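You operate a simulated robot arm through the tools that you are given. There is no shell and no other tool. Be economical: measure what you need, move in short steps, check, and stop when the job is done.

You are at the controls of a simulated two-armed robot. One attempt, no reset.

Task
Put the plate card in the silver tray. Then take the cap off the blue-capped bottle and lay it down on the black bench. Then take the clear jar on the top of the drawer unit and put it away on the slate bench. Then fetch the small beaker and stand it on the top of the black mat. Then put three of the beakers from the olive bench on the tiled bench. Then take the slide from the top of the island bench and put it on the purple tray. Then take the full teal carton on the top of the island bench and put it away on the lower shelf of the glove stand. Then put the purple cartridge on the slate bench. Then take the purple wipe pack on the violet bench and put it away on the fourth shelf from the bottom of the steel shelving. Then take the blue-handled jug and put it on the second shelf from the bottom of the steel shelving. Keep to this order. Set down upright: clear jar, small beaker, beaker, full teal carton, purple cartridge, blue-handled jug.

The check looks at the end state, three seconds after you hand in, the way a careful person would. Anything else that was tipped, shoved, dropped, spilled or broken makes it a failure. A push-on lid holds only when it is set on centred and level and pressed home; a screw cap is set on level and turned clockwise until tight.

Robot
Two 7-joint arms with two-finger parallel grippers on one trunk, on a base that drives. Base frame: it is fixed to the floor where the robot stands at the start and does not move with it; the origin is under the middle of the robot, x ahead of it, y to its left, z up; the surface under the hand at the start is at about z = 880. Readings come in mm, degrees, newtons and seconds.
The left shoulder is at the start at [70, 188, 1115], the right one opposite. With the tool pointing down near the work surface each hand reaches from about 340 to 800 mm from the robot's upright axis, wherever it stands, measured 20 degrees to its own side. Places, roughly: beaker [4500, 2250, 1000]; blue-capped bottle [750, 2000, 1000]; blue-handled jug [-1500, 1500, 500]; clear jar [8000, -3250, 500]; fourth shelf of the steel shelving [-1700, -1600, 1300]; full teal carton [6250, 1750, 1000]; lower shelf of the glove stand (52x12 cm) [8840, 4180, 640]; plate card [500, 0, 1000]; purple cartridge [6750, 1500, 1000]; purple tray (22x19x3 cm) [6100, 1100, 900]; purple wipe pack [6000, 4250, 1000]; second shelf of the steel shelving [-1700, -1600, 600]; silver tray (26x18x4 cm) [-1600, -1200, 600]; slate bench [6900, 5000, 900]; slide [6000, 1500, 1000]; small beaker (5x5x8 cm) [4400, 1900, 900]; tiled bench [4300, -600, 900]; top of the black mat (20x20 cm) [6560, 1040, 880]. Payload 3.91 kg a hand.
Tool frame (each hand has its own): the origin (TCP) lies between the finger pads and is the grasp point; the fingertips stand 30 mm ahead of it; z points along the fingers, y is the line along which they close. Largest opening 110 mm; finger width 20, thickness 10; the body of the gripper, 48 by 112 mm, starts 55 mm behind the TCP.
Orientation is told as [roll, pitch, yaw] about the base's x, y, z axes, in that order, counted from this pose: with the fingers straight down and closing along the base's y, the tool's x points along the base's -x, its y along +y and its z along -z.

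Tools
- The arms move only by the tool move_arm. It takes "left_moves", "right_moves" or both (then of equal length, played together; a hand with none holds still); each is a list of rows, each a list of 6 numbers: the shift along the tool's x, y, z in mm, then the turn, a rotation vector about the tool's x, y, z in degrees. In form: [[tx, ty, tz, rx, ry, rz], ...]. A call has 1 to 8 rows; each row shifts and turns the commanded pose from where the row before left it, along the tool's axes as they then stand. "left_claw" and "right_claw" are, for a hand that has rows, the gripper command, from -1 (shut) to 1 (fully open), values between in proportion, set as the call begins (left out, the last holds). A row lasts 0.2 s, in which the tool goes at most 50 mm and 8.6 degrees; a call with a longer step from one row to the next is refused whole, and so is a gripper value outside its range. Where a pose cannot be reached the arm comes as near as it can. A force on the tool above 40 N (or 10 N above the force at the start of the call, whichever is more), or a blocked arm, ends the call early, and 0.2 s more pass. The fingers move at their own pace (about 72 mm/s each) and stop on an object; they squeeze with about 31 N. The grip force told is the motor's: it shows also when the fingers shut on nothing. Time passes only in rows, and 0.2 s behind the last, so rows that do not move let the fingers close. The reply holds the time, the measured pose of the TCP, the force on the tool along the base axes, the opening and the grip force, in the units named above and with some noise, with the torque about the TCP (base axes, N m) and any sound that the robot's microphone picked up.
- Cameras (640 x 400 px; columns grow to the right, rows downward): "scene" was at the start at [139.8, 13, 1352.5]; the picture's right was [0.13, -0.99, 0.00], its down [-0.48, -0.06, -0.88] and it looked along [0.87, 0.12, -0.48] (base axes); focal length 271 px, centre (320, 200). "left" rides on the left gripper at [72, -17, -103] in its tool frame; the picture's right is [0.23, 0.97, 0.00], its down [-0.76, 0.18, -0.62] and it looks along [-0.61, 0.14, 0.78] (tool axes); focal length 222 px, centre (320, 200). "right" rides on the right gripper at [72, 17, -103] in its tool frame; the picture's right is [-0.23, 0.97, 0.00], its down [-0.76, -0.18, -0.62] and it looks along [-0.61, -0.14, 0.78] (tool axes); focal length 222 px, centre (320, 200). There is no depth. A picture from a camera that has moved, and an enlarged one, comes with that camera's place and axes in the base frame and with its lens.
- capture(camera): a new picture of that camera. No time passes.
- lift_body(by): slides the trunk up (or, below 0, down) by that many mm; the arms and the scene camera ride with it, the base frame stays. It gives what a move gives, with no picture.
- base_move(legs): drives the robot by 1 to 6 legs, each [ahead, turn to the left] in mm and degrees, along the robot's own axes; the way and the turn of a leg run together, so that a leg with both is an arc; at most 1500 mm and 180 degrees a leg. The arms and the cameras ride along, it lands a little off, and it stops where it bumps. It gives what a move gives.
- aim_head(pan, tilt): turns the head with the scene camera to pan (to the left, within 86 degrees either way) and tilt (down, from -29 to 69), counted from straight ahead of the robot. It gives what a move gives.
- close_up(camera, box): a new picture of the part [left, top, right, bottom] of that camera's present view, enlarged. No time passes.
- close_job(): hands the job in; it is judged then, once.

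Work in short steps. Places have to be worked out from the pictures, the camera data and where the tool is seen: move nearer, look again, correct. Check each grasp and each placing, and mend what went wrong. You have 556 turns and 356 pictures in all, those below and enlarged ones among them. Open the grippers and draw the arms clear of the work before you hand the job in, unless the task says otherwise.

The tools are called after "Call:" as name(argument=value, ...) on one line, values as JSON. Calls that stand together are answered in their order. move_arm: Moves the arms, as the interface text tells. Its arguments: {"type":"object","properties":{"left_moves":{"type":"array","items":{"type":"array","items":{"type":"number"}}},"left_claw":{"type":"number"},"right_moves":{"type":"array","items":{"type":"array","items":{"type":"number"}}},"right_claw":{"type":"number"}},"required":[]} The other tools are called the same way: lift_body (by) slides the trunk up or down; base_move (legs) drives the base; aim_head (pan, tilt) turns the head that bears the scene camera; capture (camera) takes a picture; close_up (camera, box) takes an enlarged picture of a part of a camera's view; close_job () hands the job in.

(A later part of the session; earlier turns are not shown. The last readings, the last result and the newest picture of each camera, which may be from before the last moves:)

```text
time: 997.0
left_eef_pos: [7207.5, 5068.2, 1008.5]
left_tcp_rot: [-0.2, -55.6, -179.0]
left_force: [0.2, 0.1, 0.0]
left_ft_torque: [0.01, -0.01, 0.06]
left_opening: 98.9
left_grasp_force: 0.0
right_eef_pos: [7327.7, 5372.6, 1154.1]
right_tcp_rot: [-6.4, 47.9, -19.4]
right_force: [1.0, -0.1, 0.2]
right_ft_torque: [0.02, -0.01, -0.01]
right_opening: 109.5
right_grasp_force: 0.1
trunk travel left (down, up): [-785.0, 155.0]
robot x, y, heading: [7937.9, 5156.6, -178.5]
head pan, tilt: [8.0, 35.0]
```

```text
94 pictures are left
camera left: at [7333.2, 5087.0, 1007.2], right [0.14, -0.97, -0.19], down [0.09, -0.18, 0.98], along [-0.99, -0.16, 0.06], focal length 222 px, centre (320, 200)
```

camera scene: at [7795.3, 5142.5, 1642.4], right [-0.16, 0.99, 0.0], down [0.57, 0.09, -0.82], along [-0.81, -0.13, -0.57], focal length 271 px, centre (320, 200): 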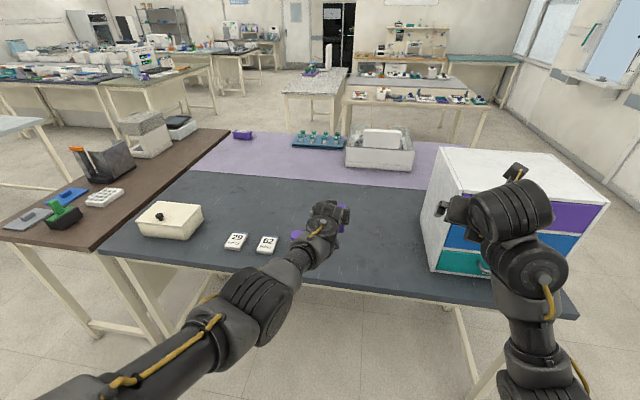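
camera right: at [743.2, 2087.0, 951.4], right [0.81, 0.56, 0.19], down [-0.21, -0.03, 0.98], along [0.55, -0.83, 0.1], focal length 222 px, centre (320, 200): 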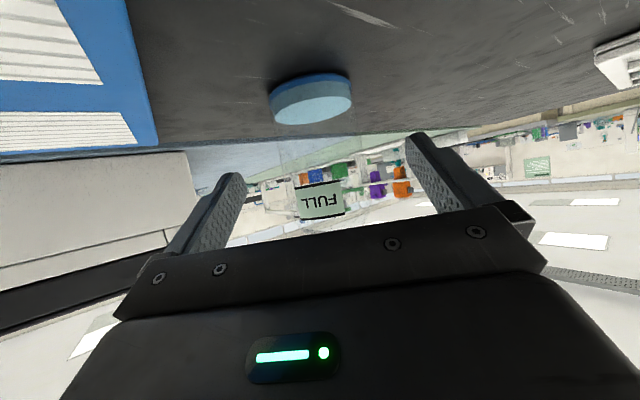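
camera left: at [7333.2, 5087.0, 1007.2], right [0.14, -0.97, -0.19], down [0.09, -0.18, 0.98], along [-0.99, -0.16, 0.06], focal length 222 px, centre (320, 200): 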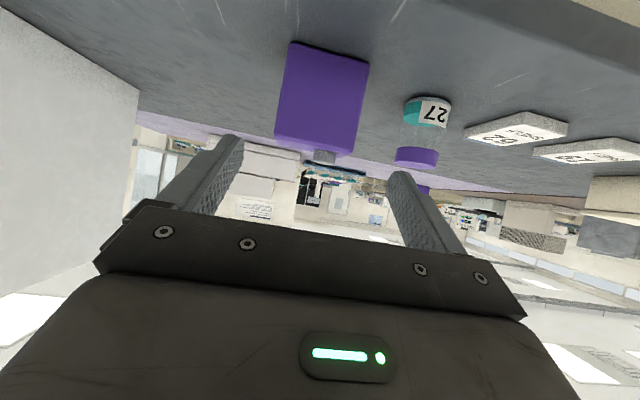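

Cartridge and jar stand well on the slate bench. Now I back off, return the left hand to tool-down, and head for the wipe pack near [6020,4282].

Call:
base_move(legs=[[-200, 0]])

Call:
move_arm(left_moves=[[0, 0, -10, 0, 8, 0], [0, 0, -10, 0, 8, 0], [0, 0, -10, 0, 8, 0], [0, 0, -10, 0, 8, 0], [0, 0, -10, 0, 8, 0], [0, 0, -10, 0, 8, 0], [0, 0, -10, 0, 7.5, 0], [0, 0, 0, 0, 0, 0]])

Call:
capture(camera="scene")

```text
time: 998.6
left_eef_pos: [7406.7, 5072.3, 1007.5]
left_tcp_rot: [-0.1, -55.6, -178.9]
left_force: [-1.0, 0.1, 0.1]
left_ft_torque: [-0.04, -0.04, 0.0]
left_opening: 98.9
left_grasp_force: 0.0
right_eef_pos: [7526.0, 5376.1, 1151.6]
right_tcp_rot: [-6.3, 47.8, -19.2]
right_force: [-0.1, 1.2, 0.3]
right_ft_torque: [-0.01, 0.0, -0.01]
right_opening: 109.9
right_grasp_force: 0.1
trunk travel left (down, up): [-785.0, 155.0]
robot x, y, heading: [8133.4, 5164.5, -178.2]
head pan, tilt: [8.0, 35.0]
```

```text
time: 999.8
left_eef_pos: [7432.5, 5072.4, 1043.0]
left_tcp_rot: [0.3, -20.4, -179.2]
left_force: [-25.6, 3.3, -32.0]
left_ft_torque: [-0.64, 1.6, 0.69]
left_opening: 99.0
left_grasp_force: 0.1
right_eef_pos: [7526.5, 5376.4, 1152.5]
right_tcp_rot: [-6.4, 47.8, -19.1]
right_force: [0.3, -0.4, -0.9]
right_ft_torque: [-0.03, 0.03, 0.03]
right_opening: 109.7
right_grasp_force: 0.0
trunk travel left (down, up): [-785.0, 155.0]
robot x, y, heading: [8138.6, 5166.3, -178.1]
head pan, tilt: [8.0, 35.0]
stopped in row 5 (left hand): the force on the tool passed its limit at 151 N (the readings are from after the stop); the commanded pose is now the measured one
```

```text
93 pictures are left
camera scene: at [7997.5, 5148.0, 1502.6], right [-0.17, 0.99, 0.0], down [0.57, 0.1, -0.82], along [-0.81, -0.14, -0.57], focal length 271 px, centre (320, 200)
```

scene: 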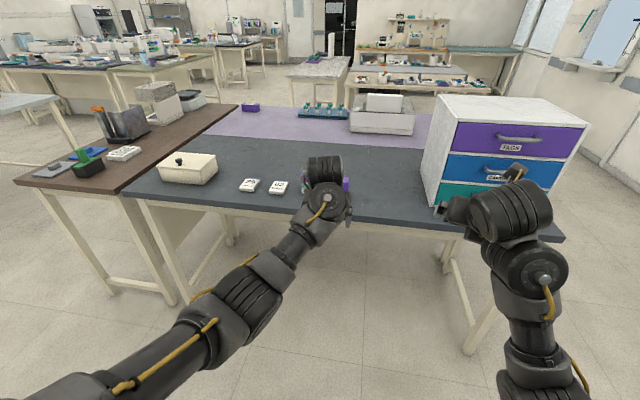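

The left arm is also elbow-low now, so I'll keep the forward tilt (suited to shelf work) for the remaining items. I'll restore the 55° tilt and drive on.

Call:
move_arm(left_moves=[[-15, 0, 10, 0, -8, 0], [-15, 0, 10, 0, -8, 0], [-10, 0, 0, 0, -8, 0], [-10, 0, 0, 0, -8, 0], [0, 0, 0, 0, -3, 0]])

Call:
base_move(legs=[[0, 88], [1500, 0], [650, 0], [0, -90]])

```text
time: 1001.0
left_eef_pos: [7382.0, 5070.5, 1050.1]
left_tcp_rot: [0.4, -55.3, -179.3]
left_force: [-0.2, 0.6, 0.4]
left_ft_torque: [-0.01, 0.0, 0.01]
left_opening: 99.1
left_grasp_force: 0.1
right_eef_pos: [7525.4, 5377.0, 1153.1]
right_tcp_rot: [-6.3, 47.7, -19.1]
right_force: [0.5, 0.5, -0.1]
right_ft_torque: [0.02, 0.02, -0.03]
right_opening: 110.0
right_grasp_force: 0.2
trunk travel left (down, up): [-785.0, 155.0]
robot x, y, heading: [8135.4, 5163.8, -178.6]
head pan, tilt: [8.0, 35.0]
```

```text
time: 1002.0
left_eef_pos: [7387.3, 5037.7, 1049.5]
left_tcp_rot: [0.4, -55.2, -176.8]
left_force: [0.3, -0.1, -0.1]
left_ft_torque: [0.0, -0.03, -0.01]
left_opening: 98.8
left_grasp_force: 0.1
right_eef_pos: [7515.8, 5348.2, 1151.1]
right_tcp_rot: [-6.1, 48.1, -16.3]
right_force: [0.2, 0.1, -0.7]
right_ft_torque: [0.03, 0.0, -0.03]
right_opening: 109.9
right_grasp_force: 0.0
trunk travel left (down, up): [-785.0, 155.0]
robot x, y, heading: [8132.3, 5161.7, -175.9]
head pan, tilt: [8.0, 35.0]
stopped in leg 1: the robot was blocked; the commanded pose is now the measured one
```

Something blocked the turn. Let me look to the right rear.

Call:
aim_head(pan=-80, tilt=40)

Call:
capture(camera="scene")

```text
time: 1003.6
left_eef_pos: [7386.8, 5036.5, 1049.9]
left_tcp_rot: [0.4, -55.2, -176.8]
left_force: [-0.1, -0.8, -0.2]
left_ft_torque: [0.0, 0.01, -0.02]
left_opening: 99.1
left_grasp_force: 0.1
right_eef_pos: [7515.3, 5349.1, 1151.2]
right_tcp_rot: [-6.1, 48.1, -16.4]
right_force: [0.0, 0.9, 0.5]
right_ft_torque: [0.0, 0.0, 0.0]
right_opening: 110.1
right_grasp_force: 0.0
trunk travel left (down, up): [-785.0, 155.0]
robot x, y, heading: [8130.9, 5167.6, -175.7]
head pan, tilt: [-80.0, 40.0]
```

```text
92 pictures are left
camera scene: at [8063.4, 5242.8, 1495.1], right [0.97, 0.25, 0.0], down [0.16, -0.62, -0.77], along [-0.19, 0.74, -0.64], focal length 271 px, centre (320, 200)
```

scene: 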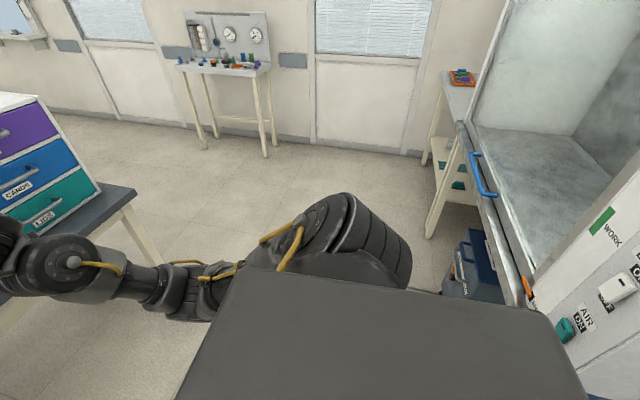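

The robot's rear is close to the fume hood. I'll move forward 130 mm, then turn.

Call:
base_move(legs=[[130, 0], [0, 60]])

```text
time: 1007.6
left_eef_pos: [7753.5, 4437.2, 1050.6]
left_tcp_rot: [0.4, -55.3, -115.5]
left_force: [0.0, 0.0, -0.3]
left_ft_torque: [0.01, 0.0, -0.01]
left_opening: 99.0
left_grasp_force: 0.1
right_eef_pos: [7542.1, 4700.3, 1151.3]
right_tcp_rot: [-6.1, 47.9, 44.8]
right_force: [-0.3, 0.6, -1.4]
right_ft_torque: [0.02, -0.02, -0.01]
right_opening: 110.1
right_grasp_force: 0.0
trunk travel left (down, up): [-785.0, 155.0]
robot x, y, heading: [8003.0, 5151.8, -114.8]
head pan, tilt: [-80.0, 40.0]
```

Call:
base_move(legs=[[0, 22], [1450, 0], [700, 0], [0, -87]])

Call:
base_move(legs=[[1450, 0], [1150, 0]])

```text
time: 1023.2
left_eef_pos: [7113.3, 2920.9, 1050.6]
left_tcp_rot: [0.5, -55.2, 178.1]
left_force: [1.5, 0.6, -0.4]
left_ft_torque: [0.01, 0.01, 0.04]
left_opening: 99.0
left_grasp_force: 0.1
right_eef_pos: [7271.0, 3219.9, 1151.7]
right_tcp_rot: [-6.1, 48.0, -21.5]
right_force: [-0.3, -0.8, 0.2]
right_ft_torque: [0.02, 0.01, 0.06]
right_opening: 110.0
right_grasp_force: 0.1
trunk travel left (down, up): [-785.0, 155.0]
robot x, y, heading: [7869.4, 2982.0, 179.3]
head pan, tilt: [-80.0, 40.0]
```

```text
time: 1035.7
left_eef_pos: [4545.9, 2970.0, 1048.2]
left_tcp_rot: [0.3, -55.3, 177.6]
left_force: [-0.3, 0.2, -0.3]
left_ft_torque: [-0.02, 0.01, -0.01]
left_opening: 99.2
left_grasp_force: 0.0
right_eef_pos: [4704.5, 3265.8, 1151.7]
right_tcp_rot: [-6.0, 48.0, -22.1]
right_force: [-0.2, -0.1, -0.1]
right_ft_torque: [0.02, -0.04, -0.02]
right_opening: 110.3
right_grasp_force: 0.0
trunk travel left (down, up): [-785.0, 155.0]
robot x, y, heading: [5302.7, 3022.1, 178.4]
head pan, tilt: [-80.0, 40.0]
```

Call:
base_move(legs=[[0, -88], [1000, 0], [0, -91]])

Call:
aim_head(pan=12, tilt=35)

Call:
capture(camera="scene")

```text
time: 1048.4
left_eef_pos: [6009.1, 4114.3, 1049.6]
left_tcp_rot: [0.4, -55.2, 1.3]
left_force: [-1.1, 0.6, -0.1]
left_ft_torque: [0.0, 0.0, 0.01]
left_opening: 98.9
left_grasp_force: 0.0
right_eef_pos: [5870.2, 3808.2, 1151.4]
right_tcp_rot: [-6.1, 48.0, 161.7]
right_force: [-0.1, 1.1, 0.9]
right_ft_torque: [-0.02, 0.03, -0.01]
right_opening: 109.9
right_grasp_force: 0.0
trunk travel left (down, up): [-785.0, 155.0]
robot x, y, heading: [5256.2, 4017.6, 2.3]
head pan, tilt: [-80.0, 40.0]
```

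```text
time: 1050.0
left_eef_pos: [6010.4, 4115.0, 1049.3]
left_tcp_rot: [0.5, -55.2, 1.4]
left_force: [-0.5, 0.3, -0.4]
left_ft_torque: [0.02, -0.02, 0.01]
left_opening: 99.0
left_grasp_force: 0.1
right_eef_pos: [5869.7, 3808.1, 1150.0]
right_tcp_rot: [-6.2, 48.0, 161.7]
right_force: [-1.1, -0.2, -0.6]
right_ft_torque: [-0.03, -0.01, 0.01]
right_opening: 110.3
right_grasp_force: 0.0
trunk travel left (down, up): [-785.0, 155.0]
robot x, y, heading: [5258.1, 4014.2, 2.5]
head pan, tilt: [12.0, 35.0]
```

```text
91 pictures are left
camera scene: at [5392.2, 4038.0, 1502.6], right [0.25, -0.97, 0.0], down [-0.56, -0.14, -0.82], along [0.79, 0.2, -0.57], focal length 271 px, centre (320, 200)
```

scene: 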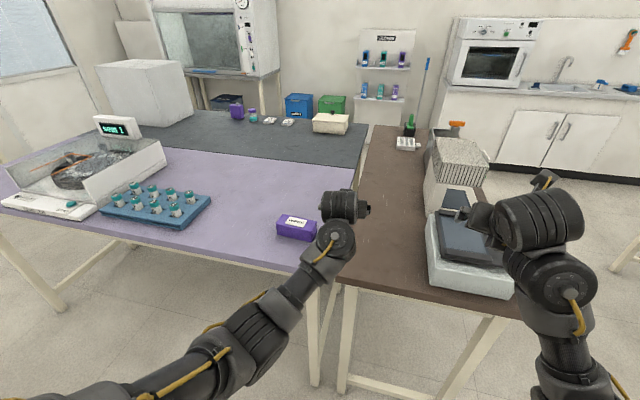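

Call:
close_up(camera="scene", box=[240, 170, 380, 280])

Call:
capture(camera="left")

```text
3.64 times, centred on (310, 225) of scene
camera zoom: at [5392.2, 4038.0, 1502.6], right [0.25, -0.97, 0.0], down [-0.56, -0.14, -0.82], along [0.79, 0.2, -0.57], focal length 985 px, centre (356, 109)
```

zoom: 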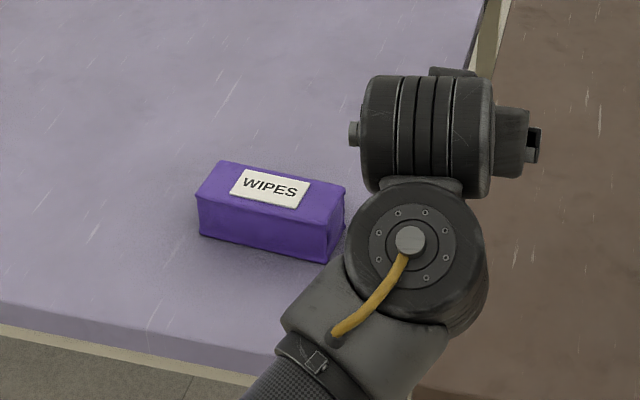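

```text
89 pictures are left
camera left: at [5883.8, 4094.2, 1049.5], right [-0.16, 0.97, -0.18], down [-0.08, 0.17, 0.98], along [0.98, 0.17, 0.05], focal length 222 px, centre (320, 200)
```

left: 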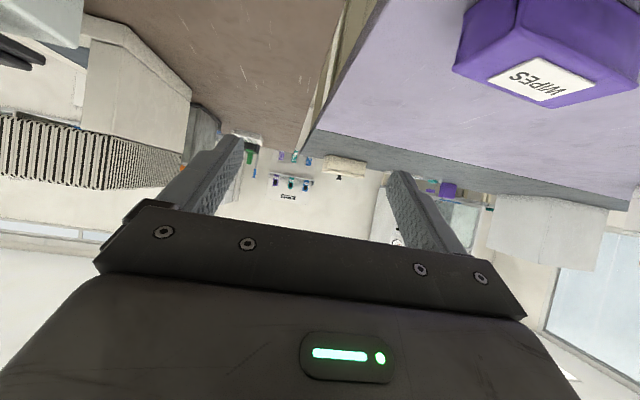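

The pack is ≈126×56×48 at [6045,4284]; gripping it needs the hand pointing down with the fingers closing along x. So I'll restore the left arm in open space: back off, turn to the open aisle.

Call:
base_move(legs=[[-380, 0], [0, -92]])

Call:
move_arm(left_moves=[[-40, 10, -20, 0, 0, 0], [-40, 10, -20, 0, -8, 0], [-40, 15, -10, 0, -8, 0], [-40, 15, 0, 0, -8, 0], [-40, 15, 10, 0, -8, 0], [-10, 15, 40, 0, 0, 0], [0, 15, 45, 0, 0, 0], [0, 15, 45, 0, 0, 0]])

Call:
aim_head(pan=15, tilt=25)

Call:
capture(camera="scene")

```text
time: 1056.2
left_eef_pos: [5002.2, 3247.4, 1049.6]
left_tcp_rot: [0.4, -55.2, -87.4]
left_force: [-0.2, 0.0, 0.2]
left_ft_torque: [0.0, 0.0, 0.0]
left_opening: 98.7
left_grasp_force: 0.0
right_eef_pos: [4691.1, 3380.4, 1152.0]
right_tcp_rot: [-6.1, 48.0, 72.9]
right_force: [-0.2, -0.2, -0.6]
right_ft_torque: [0.01, 0.0, 0.0]
right_opening: 110.0
right_grasp_force: 0.0
trunk travel left (down, up): [-785.0, 155.0]
robot x, y, heading: [4883.0, 3995.9, -86.4]
head pan, tilt: [12.0, 35.0]
```

```text
time: 1058.0
left_eef_pos: [5118.0, 3068.1, 1255.6]
left_tcp_rot: [3.6, -87.1, -90.7]
left_force: [-1.2, 1.0, -1.6]
left_ft_torque: [-0.12, -0.03, 0.02]
left_opening: 99.1
left_grasp_force: 0.0
right_eef_pos: [4692.5, 3381.1, 1150.9]
right_tcp_rot: [-6.2, 48.0, 73.0]
right_force: [0.1, 0.9, -0.1]
right_ft_torque: [-0.02, -0.01, 0.0]
right_opening: 109.8
right_grasp_force: 0.0
trunk travel left (down, up): [-785.0, 155.0]
robot x, y, heading: [4884.2, 3993.7, -86.4]
head pan, tilt: [12.0, 35.0]
```

```text
time: 1058.7
left_eef_pos: [5119.5, 3067.6, 1259.6]
left_tcp_rot: [5.0, -87.2, -92.1]
left_force: [0.3, 1.1, -0.5]
left_ft_torque: [0.0, 0.01, 0.02]
left_opening: 98.9
left_grasp_force: 0.1
right_eef_pos: [4691.9, 3381.1, 1152.4]
right_tcp_rot: [-6.1, 48.0, 72.9]
right_force: [-0.2, -0.5, 0.3]
right_ft_torque: [-0.01, 0.06, 0.03]
right_opening: 109.9
right_grasp_force: 0.0
trunk travel left (down, up): [-785.0, 155.0]
robot x, y, heading: [4887.2, 3997.1, -86.7]
head pan, tilt: [15.0, 25.0]
```

```text
88 pictures are left
camera scene: at [4916.3, 3861.0, 1518.3], right [-0.95, -0.32, 0.0], down [-0.13, 0.4, -0.91], along [0.29, -0.86, -0.42], focal length 271 px, centre (320, 200)
```

scene: 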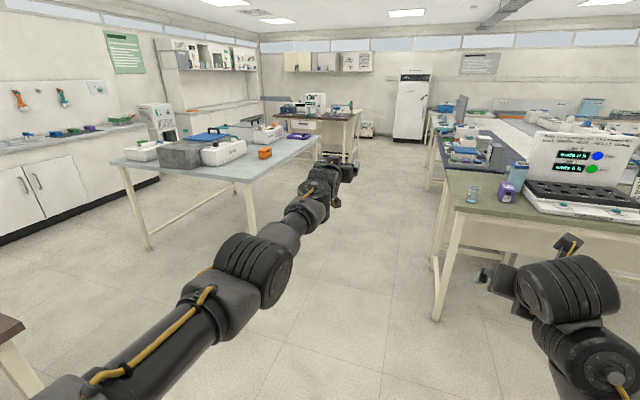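

Straight out. Roll the left hand the mirrored way (+), then retract.

Call:
move_arm(left_moves=[[0, 0, 30, 0, 0, 8.5], [0, 0, 0, 0, 0, 8.5], [0, 0, 0, 0, 0, 8.5], [0, 0, 0, 0, 0, 8.5], [0, 0, 0, 0, 0, 8.5], [0, 0, 0, 0, 0, 8.5], [0, 0, 0, 0, 0, 8.5], [0, 0, 0, 0, 0, 8.5]])

Call:
move_arm(left_moves=[[0, 0, 0, 0, 0, 8.5], [0, 0, 0, 0, 0, 8.5], [0, 0, 0, 0, 0, 8.5], [0, 0, 0, 0, 0, 8.5], [0, 0, 0, 0, 0, 8.5], [0, 0, 0, 0, 0, 8.5], [0, 0, 0, 0, 0, 8.5]])

Call:
move_arm(left_moves=[[0, 0, 0, 0, 0, 8.5], [0, 0, 0, 0, 0, 8.5], [0, 0, 0, 0, 0, 8.5], [0, 0, 0, 0, 0, 8.5], [0, 0, -40, 0, 0, 8.5], [0, 0, -45, 0, 0, 8.5], [0, 0, -45, 0, 0, 0], [0, 0, -45, 0, 0, 0]])

Call:
capture(camera="scene")

```text
time: 1060.5
left_eef_pos: [5122.1, 3072.6, 1249.7]
left_tcp_rot: [87.0, -21.6, -176.0]
left_force: [0.3, 0.7, 0.6]
left_ft_torque: [0.03, 0.01, -0.01]
left_opening: 99.1
left_grasp_force: 0.1
left hand out of reach, approached as far as the arm can: row 1
right_eef_pos: [4691.6, 3381.9, 1152.0]
right_tcp_rot: [-6.0, 48.0, 72.9]
right_force: [0.3, -0.1, -0.8]
right_ft_torque: [-0.02, -0.02, 0.01]
right_opening: 109.9
right_grasp_force: 0.1
trunk travel left (down, up): [-785.0, 155.0]
robot x, y, heading: [4886.0, 3999.0, -86.6]
head pan, tilt: [15.0, 25.0]
```

```text
time: 1062.1
left_eef_pos: [5122.1, 3074.3, 1250.9]
left_tcp_rot: [86.4, 37.7, -179.2]
left_force: [0.3, -0.1, -0.4]
left_ft_torque: [0.0, -0.01, -0.01]
left_opening: 99.1
left_grasp_force: 0.0
right_eef_pos: [4692.8, 3380.9, 1151.2]
right_tcp_rot: [-6.0, 48.0, 73.0]
right_force: [0.8, -0.7, 0.1]
right_ft_torque: [0.0, 0.0, -0.04]
right_opening: 109.8
right_grasp_force: 0.1
trunk travel left (down, up): [-785.0, 155.0]
robot x, y, heading: [4887.7, 3998.1, -86.4]
head pan, tilt: [15.0, 25.0]
```

```text
time: 1063.9
left_eef_pos: [5113.7, 3249.8, 1264.7]
left_tcp_rot: [25.5, 86.9, 118.5]
left_force: [0.7, 0.3, 0.7]
left_ft_torque: [0.02, -0.01, 0.0]
left_opening: 99.1
left_grasp_force: 0.1
right_eef_pos: [4694.2, 3383.3, 1152.9]
right_tcp_rot: [-6.1, 48.0, 73.1]
right_force: [0.8, -0.4, 0.1]
right_ft_torque: [0.01, 0.02, -0.01]
right_opening: 110.0
right_grasp_force: 0.1
trunk travel left (down, up): [-785.0, 155.0]
robot x, y, heading: [4882.9, 3998.3, -86.3]
head pan, tilt: [15.0, 25.0]
```

```text
87 pictures are left
camera scene: at [4918.4, 3863.1, 1518.6], right [-0.95, -0.32, 0.0], down [-0.14, 0.4, -0.91], along [0.29, -0.86, -0.42], focal length 271 px, centre (320, 200)
```

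scene: 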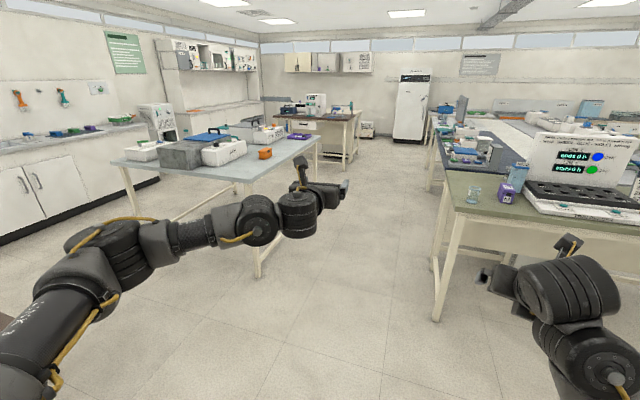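

Elbow is out to the left. Retract slightly more and pitch down.

Call:
move_arm(left_moves=[[0, 0, -30, 0, 0, 0], [-15, 0, 0, 0, -8, 0], [-15, 0, 0, 0, -8, 0], [-15, 0, 0, 0, -8, 0], [-15, 0, 0, 0, -8, 0], [-10, 0, -5, 0, -8, 0], [-10, 0, -5, 0, -8, 0], [-10, 0, -10, 0, -8, 0]])

Call:
move_arm(left_moves=[[-10, 0, -10, 0, -8, 0], [0, 0, -10, 0, -8, 0], [0, 0, -10, 0, -8, 0], [0, 0, -10, 0, -7, 0], [0, 0, 0, 0, 0, 0]])

Call:
capture(camera="scene")

```text
time: 1065.7
left_eef_pos: [5107.3, 3326.4, 1195.8]
left_tcp_rot: [1.4, 31.1, 93.8]
left_force: [-0.3, -0.2, -0.6]
left_ft_torque: [-0.03, 0.03, 0.01]
left_opening: 99.0
left_grasp_force: 0.1
right_eef_pos: [4691.9, 3381.6, 1151.3]
right_tcp_rot: [-6.2, 48.0, 73.0]
right_force: [0.3, 0.1, 0.6]
right_ft_torque: [0.0, 0.0, -0.03]
right_opening: 110.0
right_grasp_force: 0.0
trunk travel left (down, up): [-785.0, 155.0]
robot x, y, heading: [4884.8, 3997.1, -86.2]
head pan, tilt: [15.0, 25.0]
```

```text
time: 1066.9
left_eef_pos: [5108.3, 3347.8, 1228.8]
left_tcp_rot: [1.3, 0.3, 93.0]
left_force: [0.2, 0.4, -0.8]
left_ft_torque: [0.03, 0.03, 0.04]
left_opening: 98.9
left_grasp_force: 0.1
right_eef_pos: [4693.5, 3381.0, 1153.3]
right_tcp_rot: [-6.0, 48.0, 73.1]
right_force: [0.8, 1.1, -0.1]
right_ft_torque: [0.01, 0.02, -0.03]
right_opening: 109.8
right_grasp_force: 0.1
trunk travel left (down, up): [-785.0, 155.0]
robot x, y, heading: [4887.8, 3995.2, -86.5]
head pan, tilt: [15.0, 25.0]
```

```text
86 pictures are left
camera scene: at [4917.9, 3861.5, 1518.5], right [-0.95, -0.32, 0.0], down [-0.14, 0.4, -0.91], along [0.29, -0.86, -0.42], focal length 271 px, centre (320, 200)
```

scene: 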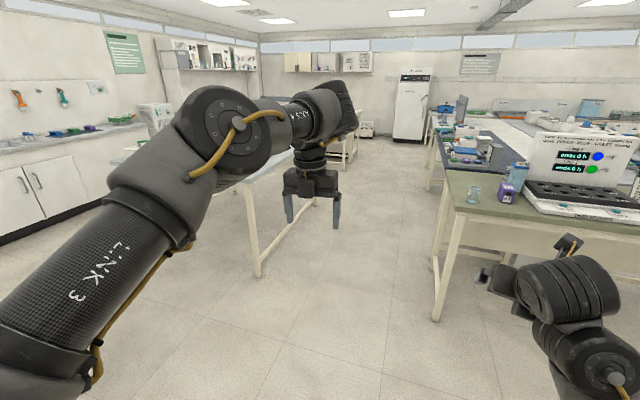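

The left arm is restored (elbow up). Unwind the yaw to -90° relative, and turn back to the violet bench.

Call:
move_arm(left_moves=[[0, 0, 0, 0, 0, -8.5], [0, 0, 0, 0, 0, -8.5], [0, 0, 0, 0, 0, -8.5], [0, 0, 0, 0, 0, -8.5], [0, 0, 0, 0, 0, -8.5], [0, 0, 0, 0, 0, -8.5], [0, 0, 0, 0, 0, -8.5], [0, 0, 0, 0, 0, -8.5]])

Call:
move_arm(left_moves=[[0, 0, 0, 0, 0, -8.5], [0, 0, 0, 0, 0, -8.5], [0, 0, 0, 0, 0, -5]])

Call:
base_move(legs=[[0, 88], [470, 0]])

Call:
capture(camera="scene")

```text
time: 1068.7
left_eef_pos: [5107.5, 3349.5, 1228.1]
left_tcp_rot: [0.7, -1.1, 161.1]
left_force: [-0.4, 0.0, 0.2]
left_ft_torque: [-0.03, -0.01, 0.01]
left_opening: 99.1
left_grasp_force: 0.0
right_eef_pos: [4692.3, 3381.9, 1151.2]
right_tcp_rot: [-6.1, 48.1, 72.9]
right_force: [-0.6, -0.3, -0.1]
right_ft_torque: [0.0, -0.01, 0.01]
right_opening: 110.3
right_grasp_force: 0.1
trunk travel left (down, up): [-785.0, 155.0]
robot x, y, heading: [4886.1, 4000.6, -86.6]
head pan, tilt: [15.0, 25.0]
```

```text
time: 1069.5
left_eef_pos: [5106.4, 3349.3, 1229.2]
left_tcp_rot: [0.2, -1.3, -177.0]
left_force: [0.8, -0.5, 0.7]
left_ft_torque: [-0.02, -0.03, 0.02]
left_opening: 99.0
left_grasp_force: 0.0
right_eef_pos: [4692.0, 3380.7, 1150.4]
right_tcp_rot: [-6.1, 48.0, 73.0]
right_force: [-0.6, -0.3, -0.6]
right_ft_torque: [-0.01, 0.01, 0.03]
right_opening: 109.9
right_grasp_force: 0.1
trunk travel left (down, up): [-785.0, 155.0]
robot x, y, heading: [4882.5, 4000.3, -86.3]
head pan, tilt: [15.0, 25.0]
```

```text
time: 1076.2
left_eef_pos: [6024.6, 4246.2, 1229.9]
left_tcp_rot: [0.3, -1.4, -87.0]
left_force: [0.9, 0.3, 0.4]
left_ft_torque: [-0.02, 0.0, 0.01]
left_opening: 98.9
left_grasp_force: 0.1
right_eef_pos: [5991.0, 3832.6, 1150.0]
right_tcp_rot: [-6.1, 48.0, 162.9]
right_force: [0.1, 0.3, 0.6]
right_ft_torque: [0.0, 0.02, 0.02]
right_opening: 110.1
right_grasp_force: 0.0
trunk travel left (down, up): [-785.0, 155.0]
robot x, y, heading: [5375.9, 4024.0, 3.0]
head pan, tilt: [15.0, 25.0]
```

```text
85 pictures are left
camera scene: at [5511.9, 4059.4, 1518.5], right [0.32, -0.95, 0.0], down [-0.4, -0.13, -0.91], along [0.86, 0.29, -0.42], focal length 271 px, centre (320, 200)
```

scene: 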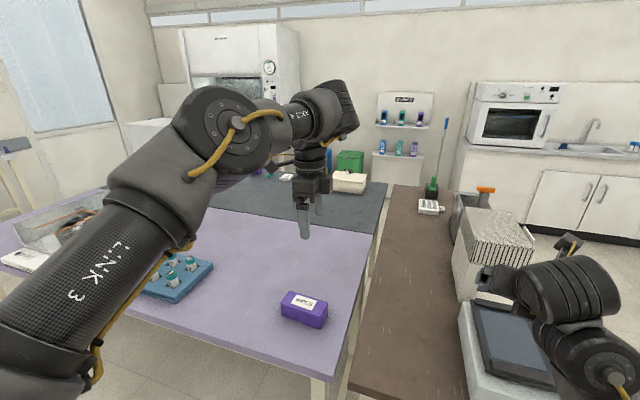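

Now over the pack: shift and descend to z≈1050, then check.

Call:
move_arm(left_moves=[[37, 22, 20, 0, 0, 0], [0, 0, 45, 0, 0, 3], [0, 0, 45, 0, 0, 0], [0, 0, 45, 0, 0, 0], [0, 0, 25, 0, 0, 0], [0, 0, 0, 0, 0, 0]], left_claw=0.6)

Call:
capture(camera="left")

```text
time: 1077.6
left_eef_pos: [6040.8, 4272.0, 1050.5]
left_tcp_rot: [0.2, -1.1, -90.2]
left_force: [-0.8, 0.1, 0.1]
left_ft_torque: [0.0, 0.0, 0.01]
left_opening: 87.6
left_grasp_force: 0.1
left hand out of reach, approached as far as the arm can: row 1
right_eef_pos: [5991.0, 3832.7, 1152.0]
right_tcp_rot: [-6.1, 47.9, 162.9]
right_force: [-0.5, 0.4, -0.5]
right_ft_torque: [0.02, 0.01, 0.01]
right_opening: 110.0
right_grasp_force: 0.0
trunk travel left (down, up): [-785.0, 155.0]
robot x, y, heading: [5375.9, 4029.8, 3.7]
head pan, tilt: [15.0, 25.0]
```

```text
84 pictures are left
camera left: at [6022.2, 4346.8, 1152.4], right [0.97, 0.22, 0.0], down [0.17, -0.75, 0.64], along [0.14, -0.62, -0.77], focal length 222 px, centre (320, 200)
```

left: 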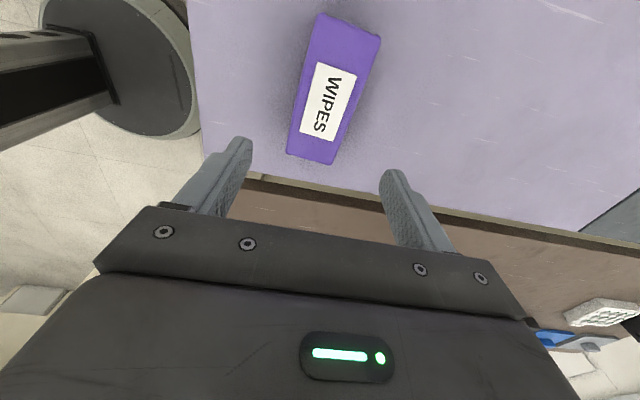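

Pack centre [6043,4285], yaw -94°. Align, descend to z≈916 and close.

Call:
move_arm(left_moves=[[13, 2, 20, 0, 0, 4], [0, 0, 40, 0, 0, 0], [0, 0, 40, 0, 0, 0], [0, 0, 25, 0, 0, 0], [0, 0, 9, 0, 0, 0], [0, 0, 0, 0, 0, 0]])

Call:
move_arm(left_moves=[[0, 0, 0, 0, 0, 0], [0, 0, 0, 0, 0, 0], [0, 0, 0, 0, 0, 0], [0, 0, 0, 0, 0, 0]], left_claw=-1)

```text
time: 1079.0
left_eef_pos: [6040.2, 4282.1, 916.2]
left_tcp_rot: [0.4, -1.2, -94.3]
left_force: [0.1, -0.4, 0.6]
left_ft_torque: [0.0, 0.01, 0.01]
left_opening: 87.4
left_grasp_force: 0.1
right_eef_pos: [5991.9, 3832.9, 1150.5]
right_tcp_rot: [-6.2, 48.0, 162.9]
right_force: [-0.5, -0.1, -0.2]
right_ft_torque: [0.01, 0.02, -0.02]
right_opening: 110.1
right_grasp_force: 0.0
trunk travel left (down, up): [-785.0, 155.0]
robot x, y, heading: [5376.5, 4025.3, 3.6]
head pan, tilt: [15.0, 25.0]
```

```text
time: 1080.0
left_eef_pos: [6040.8, 4280.3, 915.0]
left_tcp_rot: [0.5, -1.2, -94.1]
left_force: [-0.7, -0.1, 0.8]
left_ft_torque: [0.01, 0.05, -0.05]
left_opening: 59.9
left_grasp_force: 30.9
right_eef_pos: [5990.8, 3832.3, 1151.7]
right_tcp_rot: [-6.2, 48.0, 162.9]
right_force: [-0.4, 0.5, 1.2]
right_ft_torque: [-0.01, -0.04, -0.01]
right_opening: 109.9
right_grasp_force: 0.1
trunk travel left (down, up): [-785.0, 155.0]
robot x, y, heading: [5376.2, 4028.3, 3.3]
head pan, tilt: [15.0, 25.0]
```

Gripped at 60 mm. Lift it and start the long drive back to the steel shelving.

Call:
move_arm(left_moves=[[0, 0, -15, 0, 0, 0], [0, 0, -35, 0, 0, 0], [0, 0, -45, 0, 0, 0], [0, 0, -45, 0, 0, 0], [0, 0, -45, 0, 0, 0]])

Call:
capture(camera="left")

Call:
base_move(legs=[[-400, 0], [0, -93], [950, 0], [0, -90]])

```text
time: 1081.2
left_eef_pos: [6038.5, 4281.0, 1106.6]
left_tcp_rot: [0.4, -1.2, -94.2]
left_force: [-0.6, 0.2, -3.3]
left_ft_torque: [-0.03, 0.01, -0.01]
left_opening: 59.8
left_grasp_force: 31.0
right_eef_pos: [5989.8, 3831.6, 1152.6]
right_tcp_rot: [-6.2, 48.0, 162.8]
right_force: [0.3, 0.0, -0.5]
right_ft_torque: [0.03, 0.0, 0.03]
right_opening: 110.2
right_grasp_force: 0.0
trunk travel left (down, up): [-785.0, 155.0]
robot x, y, heading: [5372.1, 4025.1, 3.5]
head pan, tilt: [15.0, 25.0]
```

```text
83 pictures are left
camera left: at [6026.8, 4356.4, 1207.7], right [0.99, 0.16, 0.0], down [0.12, -0.76, 0.64], along [0.1, -0.63, -0.77], focal length 222 px, centre (320, 200)
```

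left: 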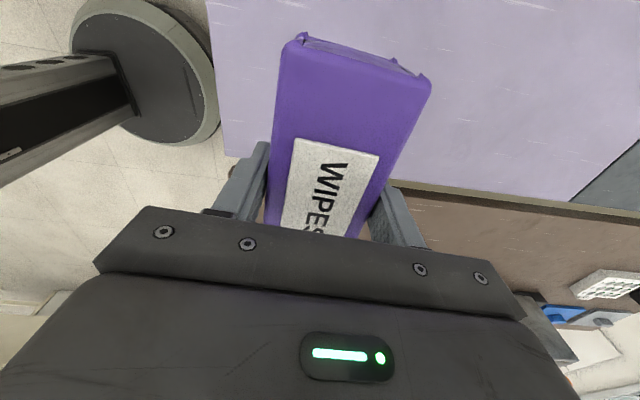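

```text
time: 1096.0
left_eef_pos: [4341.3, 2814.5, 1104.3]
left_tcp_rot: [0.4, -1.2, 84.2]
left_force: [0.4, -0.3, -2.4]
left_ft_torque: [-0.01, -0.04, 0.02]
left_opening: 59.8
left_grasp_force: 30.6
right_eef_pos: [4403.6, 3261.6, 1152.5]
right_tcp_rot: [-6.1, 47.9, -18.8]
right_force: [0.0, 0.5, -0.2]
right_ft_torque: [-0.01, 0.0, 0.03]
right_opening: 110.1
right_grasp_force: 0.0
trunk travel left (down, up): [-785.0, 155.0]
robot x, y, heading: [5009.8, 3052.6, -178.4]
head pan, tilt: [15.0, 25.0]
```

Call:
base_move(legs=[[0, -2], [1500, 0], [1500, 0], [1500, 0]])

```text
time: 1117.6
left_eef_pos: [-129.3, 3242.4, 1104.9]
left_tcp_rot: [0.4, -1.2, 74.3]
left_force: [0.3, -0.5, -3.1]
left_ft_torque: [0.02, 0.01, 0.0]
left_opening: 60.0
left_grasp_force: 31.0
right_eef_pos: [8.7, 3673.5, 1150.9]
right_tcp_rot: [-6.2, 48.1, -28.7]
right_force: [0.2, 1.3, 0.4]
right_ft_torque: [-0.01, 0.01, 0.02]
right_opening: 109.9
right_grasp_force: 0.1
trunk travel left (down, up): [-785.0, 155.0]
robot x, y, heading: [572.1, 3360.0, 171.9]
head pan, tilt: [15.0, 25.0]
```

Call:
base_move(legs=[[0, 53], [1200, 0], [0, 45]])

Call:
aim_head(pan=0, tilt=15)

Call:
capture(camera="scene")

```text
time: 1128.3
left_eef_pos: [-21.3, 1816.2, 1104.7]
left_tcp_rot: [0.4, -1.2, 174.9]
left_force: [0.0, 0.4, -3.5]
left_ft_torque: [0.0, 0.02, 0.03]
left_opening: 60.1
left_grasp_force: 31.7
right_eef_pos: [-471.3, 1871.8, 1150.9]
right_tcp_rot: [-6.1, 47.9, 72.0]
right_force: [0.6, 0.0, -0.1]
right_ft_torque: [0.02, -0.02, 0.01]
right_opening: 110.0
right_grasp_force: 0.1
trunk travel left (down, up): [-785.0, 155.0]
robot x, y, heading: [-269.6, 2485.0, -87.4]
head pan, tilt: [15.0, 25.0]
```

```text
time: 1129.0
left_eef_pos: [-22.1, 1815.0, 1104.1]
left_tcp_rot: [0.3, -1.3, 174.8]
left_force: [-0.3, -0.3, -2.9]
left_ft_torque: [-0.03, 0.0, 0.02]
left_opening: 59.9
left_grasp_force: 31.0
right_eef_pos: [-469.8, 1871.0, 1151.6]
right_tcp_rot: [-6.2, 48.0, 72.0]
right_force: [-0.2, -0.1, 1.0]
right_ft_torque: [0.0, -0.02, -0.02]
right_opening: 110.1
right_grasp_force: 0.1
trunk travel left (down, up): [-785.0, 155.0]
robot x, y, heading: [-261.3, 2482.9, -87.6]
head pan, tilt: [0.0, 15.0]
```

```text
82 pictures are left
camera scene: at [-259.8, 2341.2, 1534.5], right [-1.0, -0.04, 0.0], down [-0.01, 0.26, -0.97], along [0.04, -0.96, -0.26], focal length 271 px, centre (320, 200)
```

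scene: 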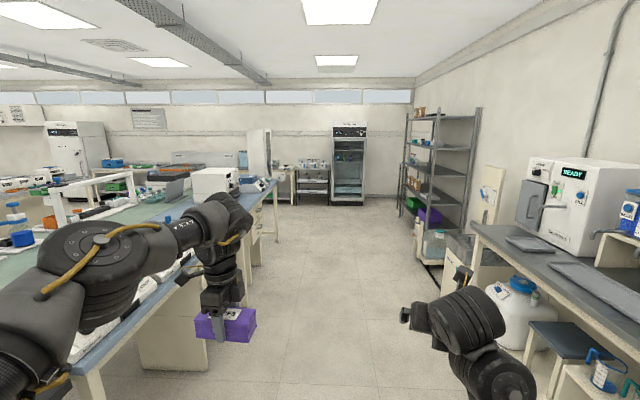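

I can also see the jug with its blue handle at the lower right (~[-1450,1400]). I'll drive down the aisle to the shelving.

Call:
base_move(legs=[[0, -2], [1500, 0], [1500, 0]])

```text
time: 1144.3
left_eef_pos: [35.4, -1278.5, 1104.8]
left_tcp_rot: [0.4, -1.2, 174.7]
left_force: [0.3, 0.2, -2.9]
left_ft_torque: [-0.02, 0.02, -0.01]
left_opening: 59.7
left_grasp_force: 31.5
right_eef_pos: [-412.7, -1223.3, 1151.7]
right_tcp_rot: [-6.1, 48.0, 71.9]
right_force: [0.0, -0.7, 0.6]
right_ft_torque: [-0.02, 0.0, -0.04]
right_opening: 110.0
right_grasp_force: 0.1
trunk travel left (down, up): [-785.0, 155.0]
robot x, y, heading: [-205.6, -610.5, -87.6]
head pan, tilt: [0.0, 15.0]
```

Call:
base_move(legs=[[900, 0], [0, -92]])

Call:
lift_body(by=150)

Call:
capture(camera="scene")

```text
time: 1153.0
left_eef_pos: [-853.1, -1707.6, 1105.6]
left_tcp_rot: [0.4, -1.2, 80.5]
left_force: [0.8, 0.1, -3.1]
left_ft_torque: [0.01, 0.03, 0.0]
left_opening: 59.6
left_grasp_force: 30.3
right_eef_pos: [-762.6, -1263.0, 1151.7]
right_tcp_rot: [-6.1, 48.0, -22.4]
right_force: [0.2, 0.3, 0.0]
right_ft_torque: [0.01, 0.05, 0.0]
right_opening: 110.0
right_grasp_force: 0.0
trunk travel left (down, up): [-785.0, 155.0]
robot x, y, heading: [-171.3, -1513.9, 178.1]
head pan, tilt: [0.0, 15.0]
```

```text
time: 1154.8
left_eef_pos: [-854.3, -1706.0, 1255.4]
left_tcp_rot: [0.3, -1.2, 80.5]
left_force: [0.5, -0.5, -4.4]
left_ft_torque: [0.02, -0.01, 0.0]
left_opening: 59.7
left_grasp_force: 30.8
right_eef_pos: [-763.8, -1263.8, 1301.9]
right_tcp_rot: [-6.1, 48.0, -22.4]
right_force: [-0.6, 0.1, -0.3]
right_ft_torque: [0.02, 0.01, 0.03]
right_opening: 110.1
right_grasp_force: 0.1
trunk travel left (down, up): [-935.0, 5.0]
robot x, y, heading: [-165.0, -1513.4, 178.1]
head pan, tilt: [0.0, 15.0]
```

```text
81 pictures are left
camera scene: at [-313.1, -1508.3, 1684.5], right [0.03, 1.0, 0.0], down [0.26, -0.01, -0.97], along [-0.97, 0.03, -0.26], focal length 271 px, centre (320, 200)
```

scene: 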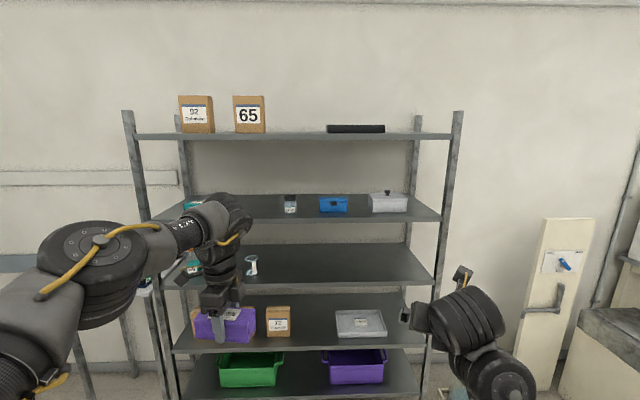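

Shelf 4 (z≈1288, next shelf's underside ≈1615) has a ~340 mm gap at y≈-1800. I'll shift the hand left, raise it, and tilt it 24° forward so the wrist stays out from under the shelf above.

Call:
move_arm(left_moves=[[30, 0, -35, 0, 0, 0], [30, 0, -35, 0, 0, 0], [30, 0, -35, 0, 0, 0], [5, 0, -35, 0, 0, 0], [0, 0, 0, -8, 0, 0], [0, 0, 0, -8, 0, 0], [0, 0, 0, -8, 0, 0], [0, 0, 0, 0, 0, 0]])

Call:
base_move(legs=[[0, 1.5], [400, 0]])

Call:
capture(camera="scene")

```text
time: 1156.6
left_eef_pos: [-840.7, -1769.2, 1376.6]
left_tcp_rot: [24.5, -1.3, 80.6]
left_force: [0.9, -0.1, -1.8]
left_ft_torque: [0.03, -0.03, 0.01]
left_opening: 59.8
left_grasp_force: 31.3
left hand out of reach, approached as far as the arm can: row 3, 4
right_eef_pos: [-762.4, -1262.6, 1302.5]
right_tcp_rot: [-6.1, 48.0, -22.5]
right_force: [0.1, 0.2, -0.1]
right_ft_torque: [0.02, 0.01, 0.01]
right_opening: 110.4
right_grasp_force: 0.1
trunk travel left (down, up): [-935.0, 5.0]
robot x, y, heading: [-168.5, -1512.7, 178.3]
head pan, tilt: [0.0, 15.0]
```

```text
time: 1159.4
left_eef_pos: [-1227.3, -1785.5, 1375.9]
left_tcp_rot: [24.4, -1.2, 82.1]
left_force: [-0.1, 0.2, -2.6]
left_ft_torque: [0.01, -0.04, -0.01]
left_opening: 59.7
left_grasp_force: 31.1
right_eef_pos: [-1163.1, -1277.5, 1302.7]
right_tcp_rot: [-6.1, 47.9, -20.7]
right_force: [-1.2, 0.4, 0.2]
right_ft_torque: [0.04, -0.02, -0.02]
right_opening: 109.8
right_grasp_force: 0.1
trunk travel left (down, up): [-935.0, 5.0]
robot x, y, heading: [-563.4, -1508.7, 180.0]
head pan, tilt: [0.0, 15.0]
```

```text
80 pictures are left
camera scene: at [-705.2, -1509.9, 1684.8], right [0.01, 1.0, 0.0], down [0.26, 0.0, -0.97], along [-0.97, 0.01, -0.26], focal length 271 px, centre (320, 200)
```

scene: 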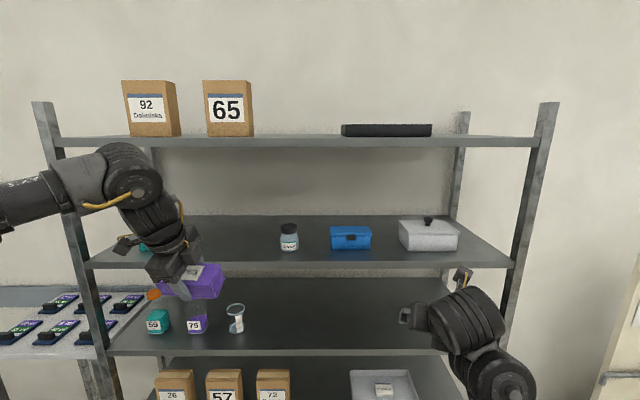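

The right hand would touch shelf 4 if I drive fully in, so I'll drive only 180 mm and extend the left arm for the rest.

Call:
base_move(legs=[[175, 0]])

Call:
move_arm(left_moves=[[5, 31, 14, 0, 0, 0], [5, 31, 14, 0, 0, 0], [4, 26, 12, 0, 0, 0], [0, 0, 0, 0, 0, 0]])

Call:
capture(camera="scene")

Call:
capture(camera="left")

```text
time: 1160.9
left_eef_pos: [-1404.4, -1785.6, 1376.3]
left_tcp_rot: [24.4, -1.2, 82.2]
left_force: [0.5, -0.1, -2.6]
left_ft_torque: [0.01, -0.01, -0.01]
left_opening: 59.9
left_grasp_force: 30.9
right_eef_pos: [-1342.1, -1278.9, 1303.4]
right_tcp_rot: [-6.3, 48.1, -20.8]
right_force: [0.0, -0.2, -0.6]
right_ft_torque: [0.04, 0.03, 0.03]
right_opening: 109.8
right_grasp_force: 0.1
trunk travel left (down, up): [-935.0, 5.0]
robot x, y, heading: [-742.7, -1511.2, 179.8]
head pan, tilt: [0.0, 15.0]
```

```text
time: 1161.9
left_eef_pos: [-1508.4, -1788.7, 1376.7]
left_tcp_rot: [24.4, -1.3, 82.1]
left_force: [0.3, -0.1, -2.0]
left_ft_torque: [0.02, -0.03, -0.01]
left_opening: 59.7
left_grasp_force: 30.9
right_eef_pos: [-1347.0, -1277.1, 1301.5]
right_tcp_rot: [-6.0, 48.0, -20.7]
right_force: [-0.2, 0.1, 0.4]
right_ft_torque: [0.01, 0.03, -0.04]
right_opening: 110.0
right_grasp_force: 0.1
trunk travel left (down, up): [-935.0, 5.0]
robot x, y, heading: [-743.0, -1508.5, 179.7]
head pan, tilt: [0.0, 15.0]
```

```text
79 pictures are left
camera scene: at [-888.6, -1509.6, 1684.5], right [0.0, 1.0, 0.0], down [0.26, 0.0, -0.97], along [-0.97, 0.0, -0.26], focal length 271 px, centre (320, 200)
```

scene: 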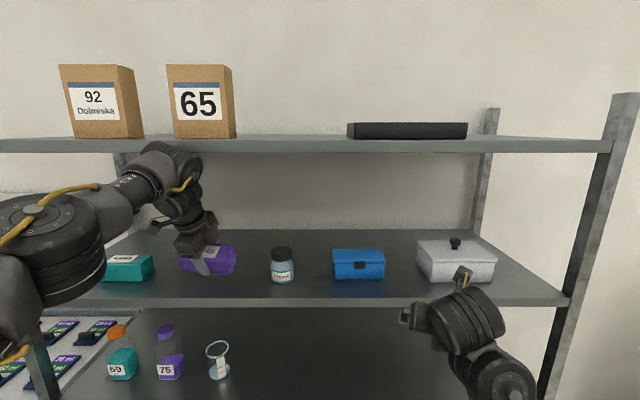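

```text
78 pictures are left
camera left: at [-1460.6, -1868.6, 1461.7], right [-0.91, -0.11, 0.4], down [0.2, 0.73, 0.66], along [-0.36, 0.68, -0.64], focal length 222 px, centre (320, 200)
```

left: 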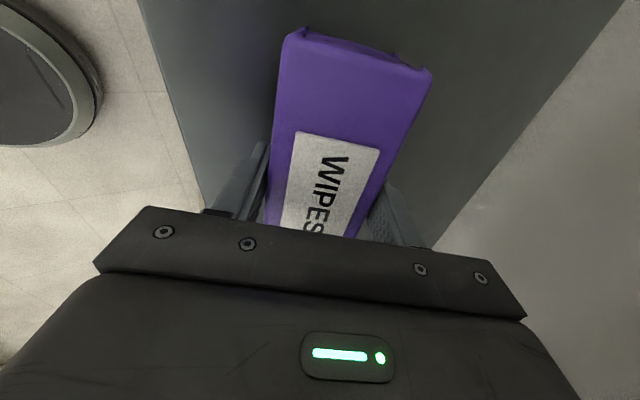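

The pack is between the teal box and the bottle. Lower 36 mm, then creep to contact.

Call:
move_arm(left_moves=[[0, -8.3, 18.2, 0, 0, 0], [0, -6, 13.5, 0, 0, 0], [0, -1.2, 2.7, 0, 0, 0], [0, -0.8, 1.8, 0, 0, 0], [0, -0.8, 1.8, 0, 0, 0], [0, -0.8, 1.8, 0, 0, 0], [0, -0.8, 1.8, 0, 0, 0]])

```text
time: 1163.0
left_eef_pos: [-1505.0, -1784.4, 1344.7]
left_tcp_rot: [25.3, -1.3, 82.2]
left_force: [7.3, 2.4, 9.9]
left_ft_torque: [-0.38, -0.54, 0.25]
left_opening: 60.0
left_grasp_force: 31.0
right_eef_pos: [-1341.6, -1278.2, 1302.0]
right_tcp_rot: [-6.2, 48.2, -20.7]
right_force: [-1.2, 0.7, 0.0]
right_ft_torque: [0.02, 0.02, 0.01]
right_opening: 109.8
right_grasp_force: 0.0
trunk travel left (down, up): [-935.0, 5.0]
robot x, y, heading: [-744.5, -1509.4, 179.9]
head pan, tilt: [0.0, 15.0]
stopped in row 5 (left hand): the force on the tool passed its limit at 41 N (the readings are from after the stop); the commanded pose is now the measured one
```

Contact. Release; the pack settles flat.

Call:
move_arm(left_moves=[[0, 0, -1, 0, 0, 0], [0, 0, 0, 0, 0, 0], [0, 0, 0, 0, 0, 0], [0, 0, 0, 0, 0, 0]], left_claw=0.4)

Call:
capture(camera="left")

```text
time: 1164.0
left_eef_pos: [-1506.9, -1784.5, 1346.7]
left_tcp_rot: [25.5, -1.2, 82.1]
left_force: [-14.1, 0.0, 32.0]
left_ft_torque: [-0.35, -0.3, -0.12]
left_opening: 68.4
left_grasp_force: 0.1
right_eef_pos: [-1344.5, -1275.2, 1303.0]
right_tcp_rot: [-6.3, 48.0, -20.8]
right_force: [-0.7, -0.2, -0.3]
right_ft_torque: [0.04, 0.0, 0.0]
right_opening: 109.9
right_grasp_force: 0.1
trunk travel left (down, up): [-935.0, 5.0]
robot x, y, heading: [-743.1, -1510.9, 179.7]
head pan, tilt: [0.0, 15.0]
```

```text
77 pictures are left
camera left: at [-1458.3, -1865.9, 1430.8], right [-0.9, -0.11, 0.41], down [0.21, 0.73, 0.65], along [-0.38, 0.68, -0.63], focal length 222 px, centre (320, 200)
```

left: 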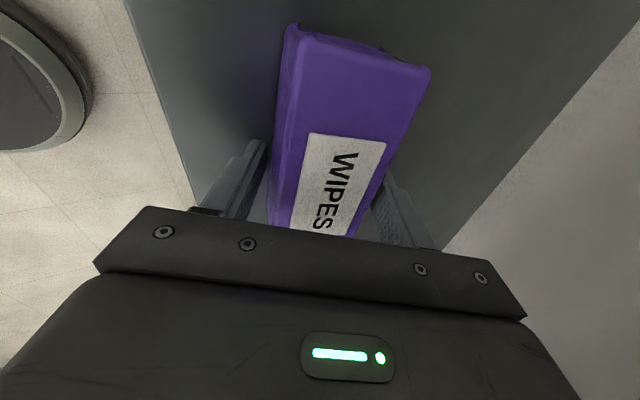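

A finger touches the shelf as it opens. Lift along the tool axis in small steps and look.

Call:
move_arm(left_moves=[[0, 0, -6, 0, 0, 0], [0, 0, -10, 0, 0, 0], [0, 0, -15, 0, 0, 0], [0, 0, 0, 0, 0, 0]], left_claw=0.5)

Call:
capture(camera="left")

```text
time: 1165.0
left_eef_pos: [-1495.3, -1789.1, 1366.7]
left_tcp_rot: [24.9, -1.2, 82.2]
left_force: [-0.2, -0.5, 1.0]
left_ft_torque: [0.01, 0.0, 0.01]
left_opening: 82.5
left_grasp_force: 0.2
right_eef_pos: [-1348.3, -1277.7, 1301.2]
right_tcp_rot: [-6.1, 47.8, -20.7]
right_force: [-0.5, 0.4, -0.3]
right_ft_torque: [0.05, -0.05, 0.02]
right_opening: 110.0
right_grasp_force: 0.0
trunk travel left (down, up): [-935.0, 5.0]
robot x, y, heading: [-740.2, -1514.4, 179.9]
head pan, tilt: [0.0, 15.0]
```

```text
76 pictures are left
camera left: at [-1448.0, -1869.8, 1453.0], right [-0.91, -0.11, 0.4], down [0.2, 0.73, 0.66], along [-0.37, 0.68, -0.64], focal length 222 px, centre (320, 200)
```

left: 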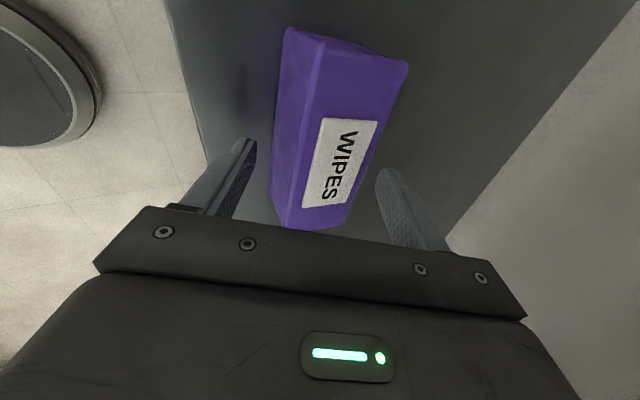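

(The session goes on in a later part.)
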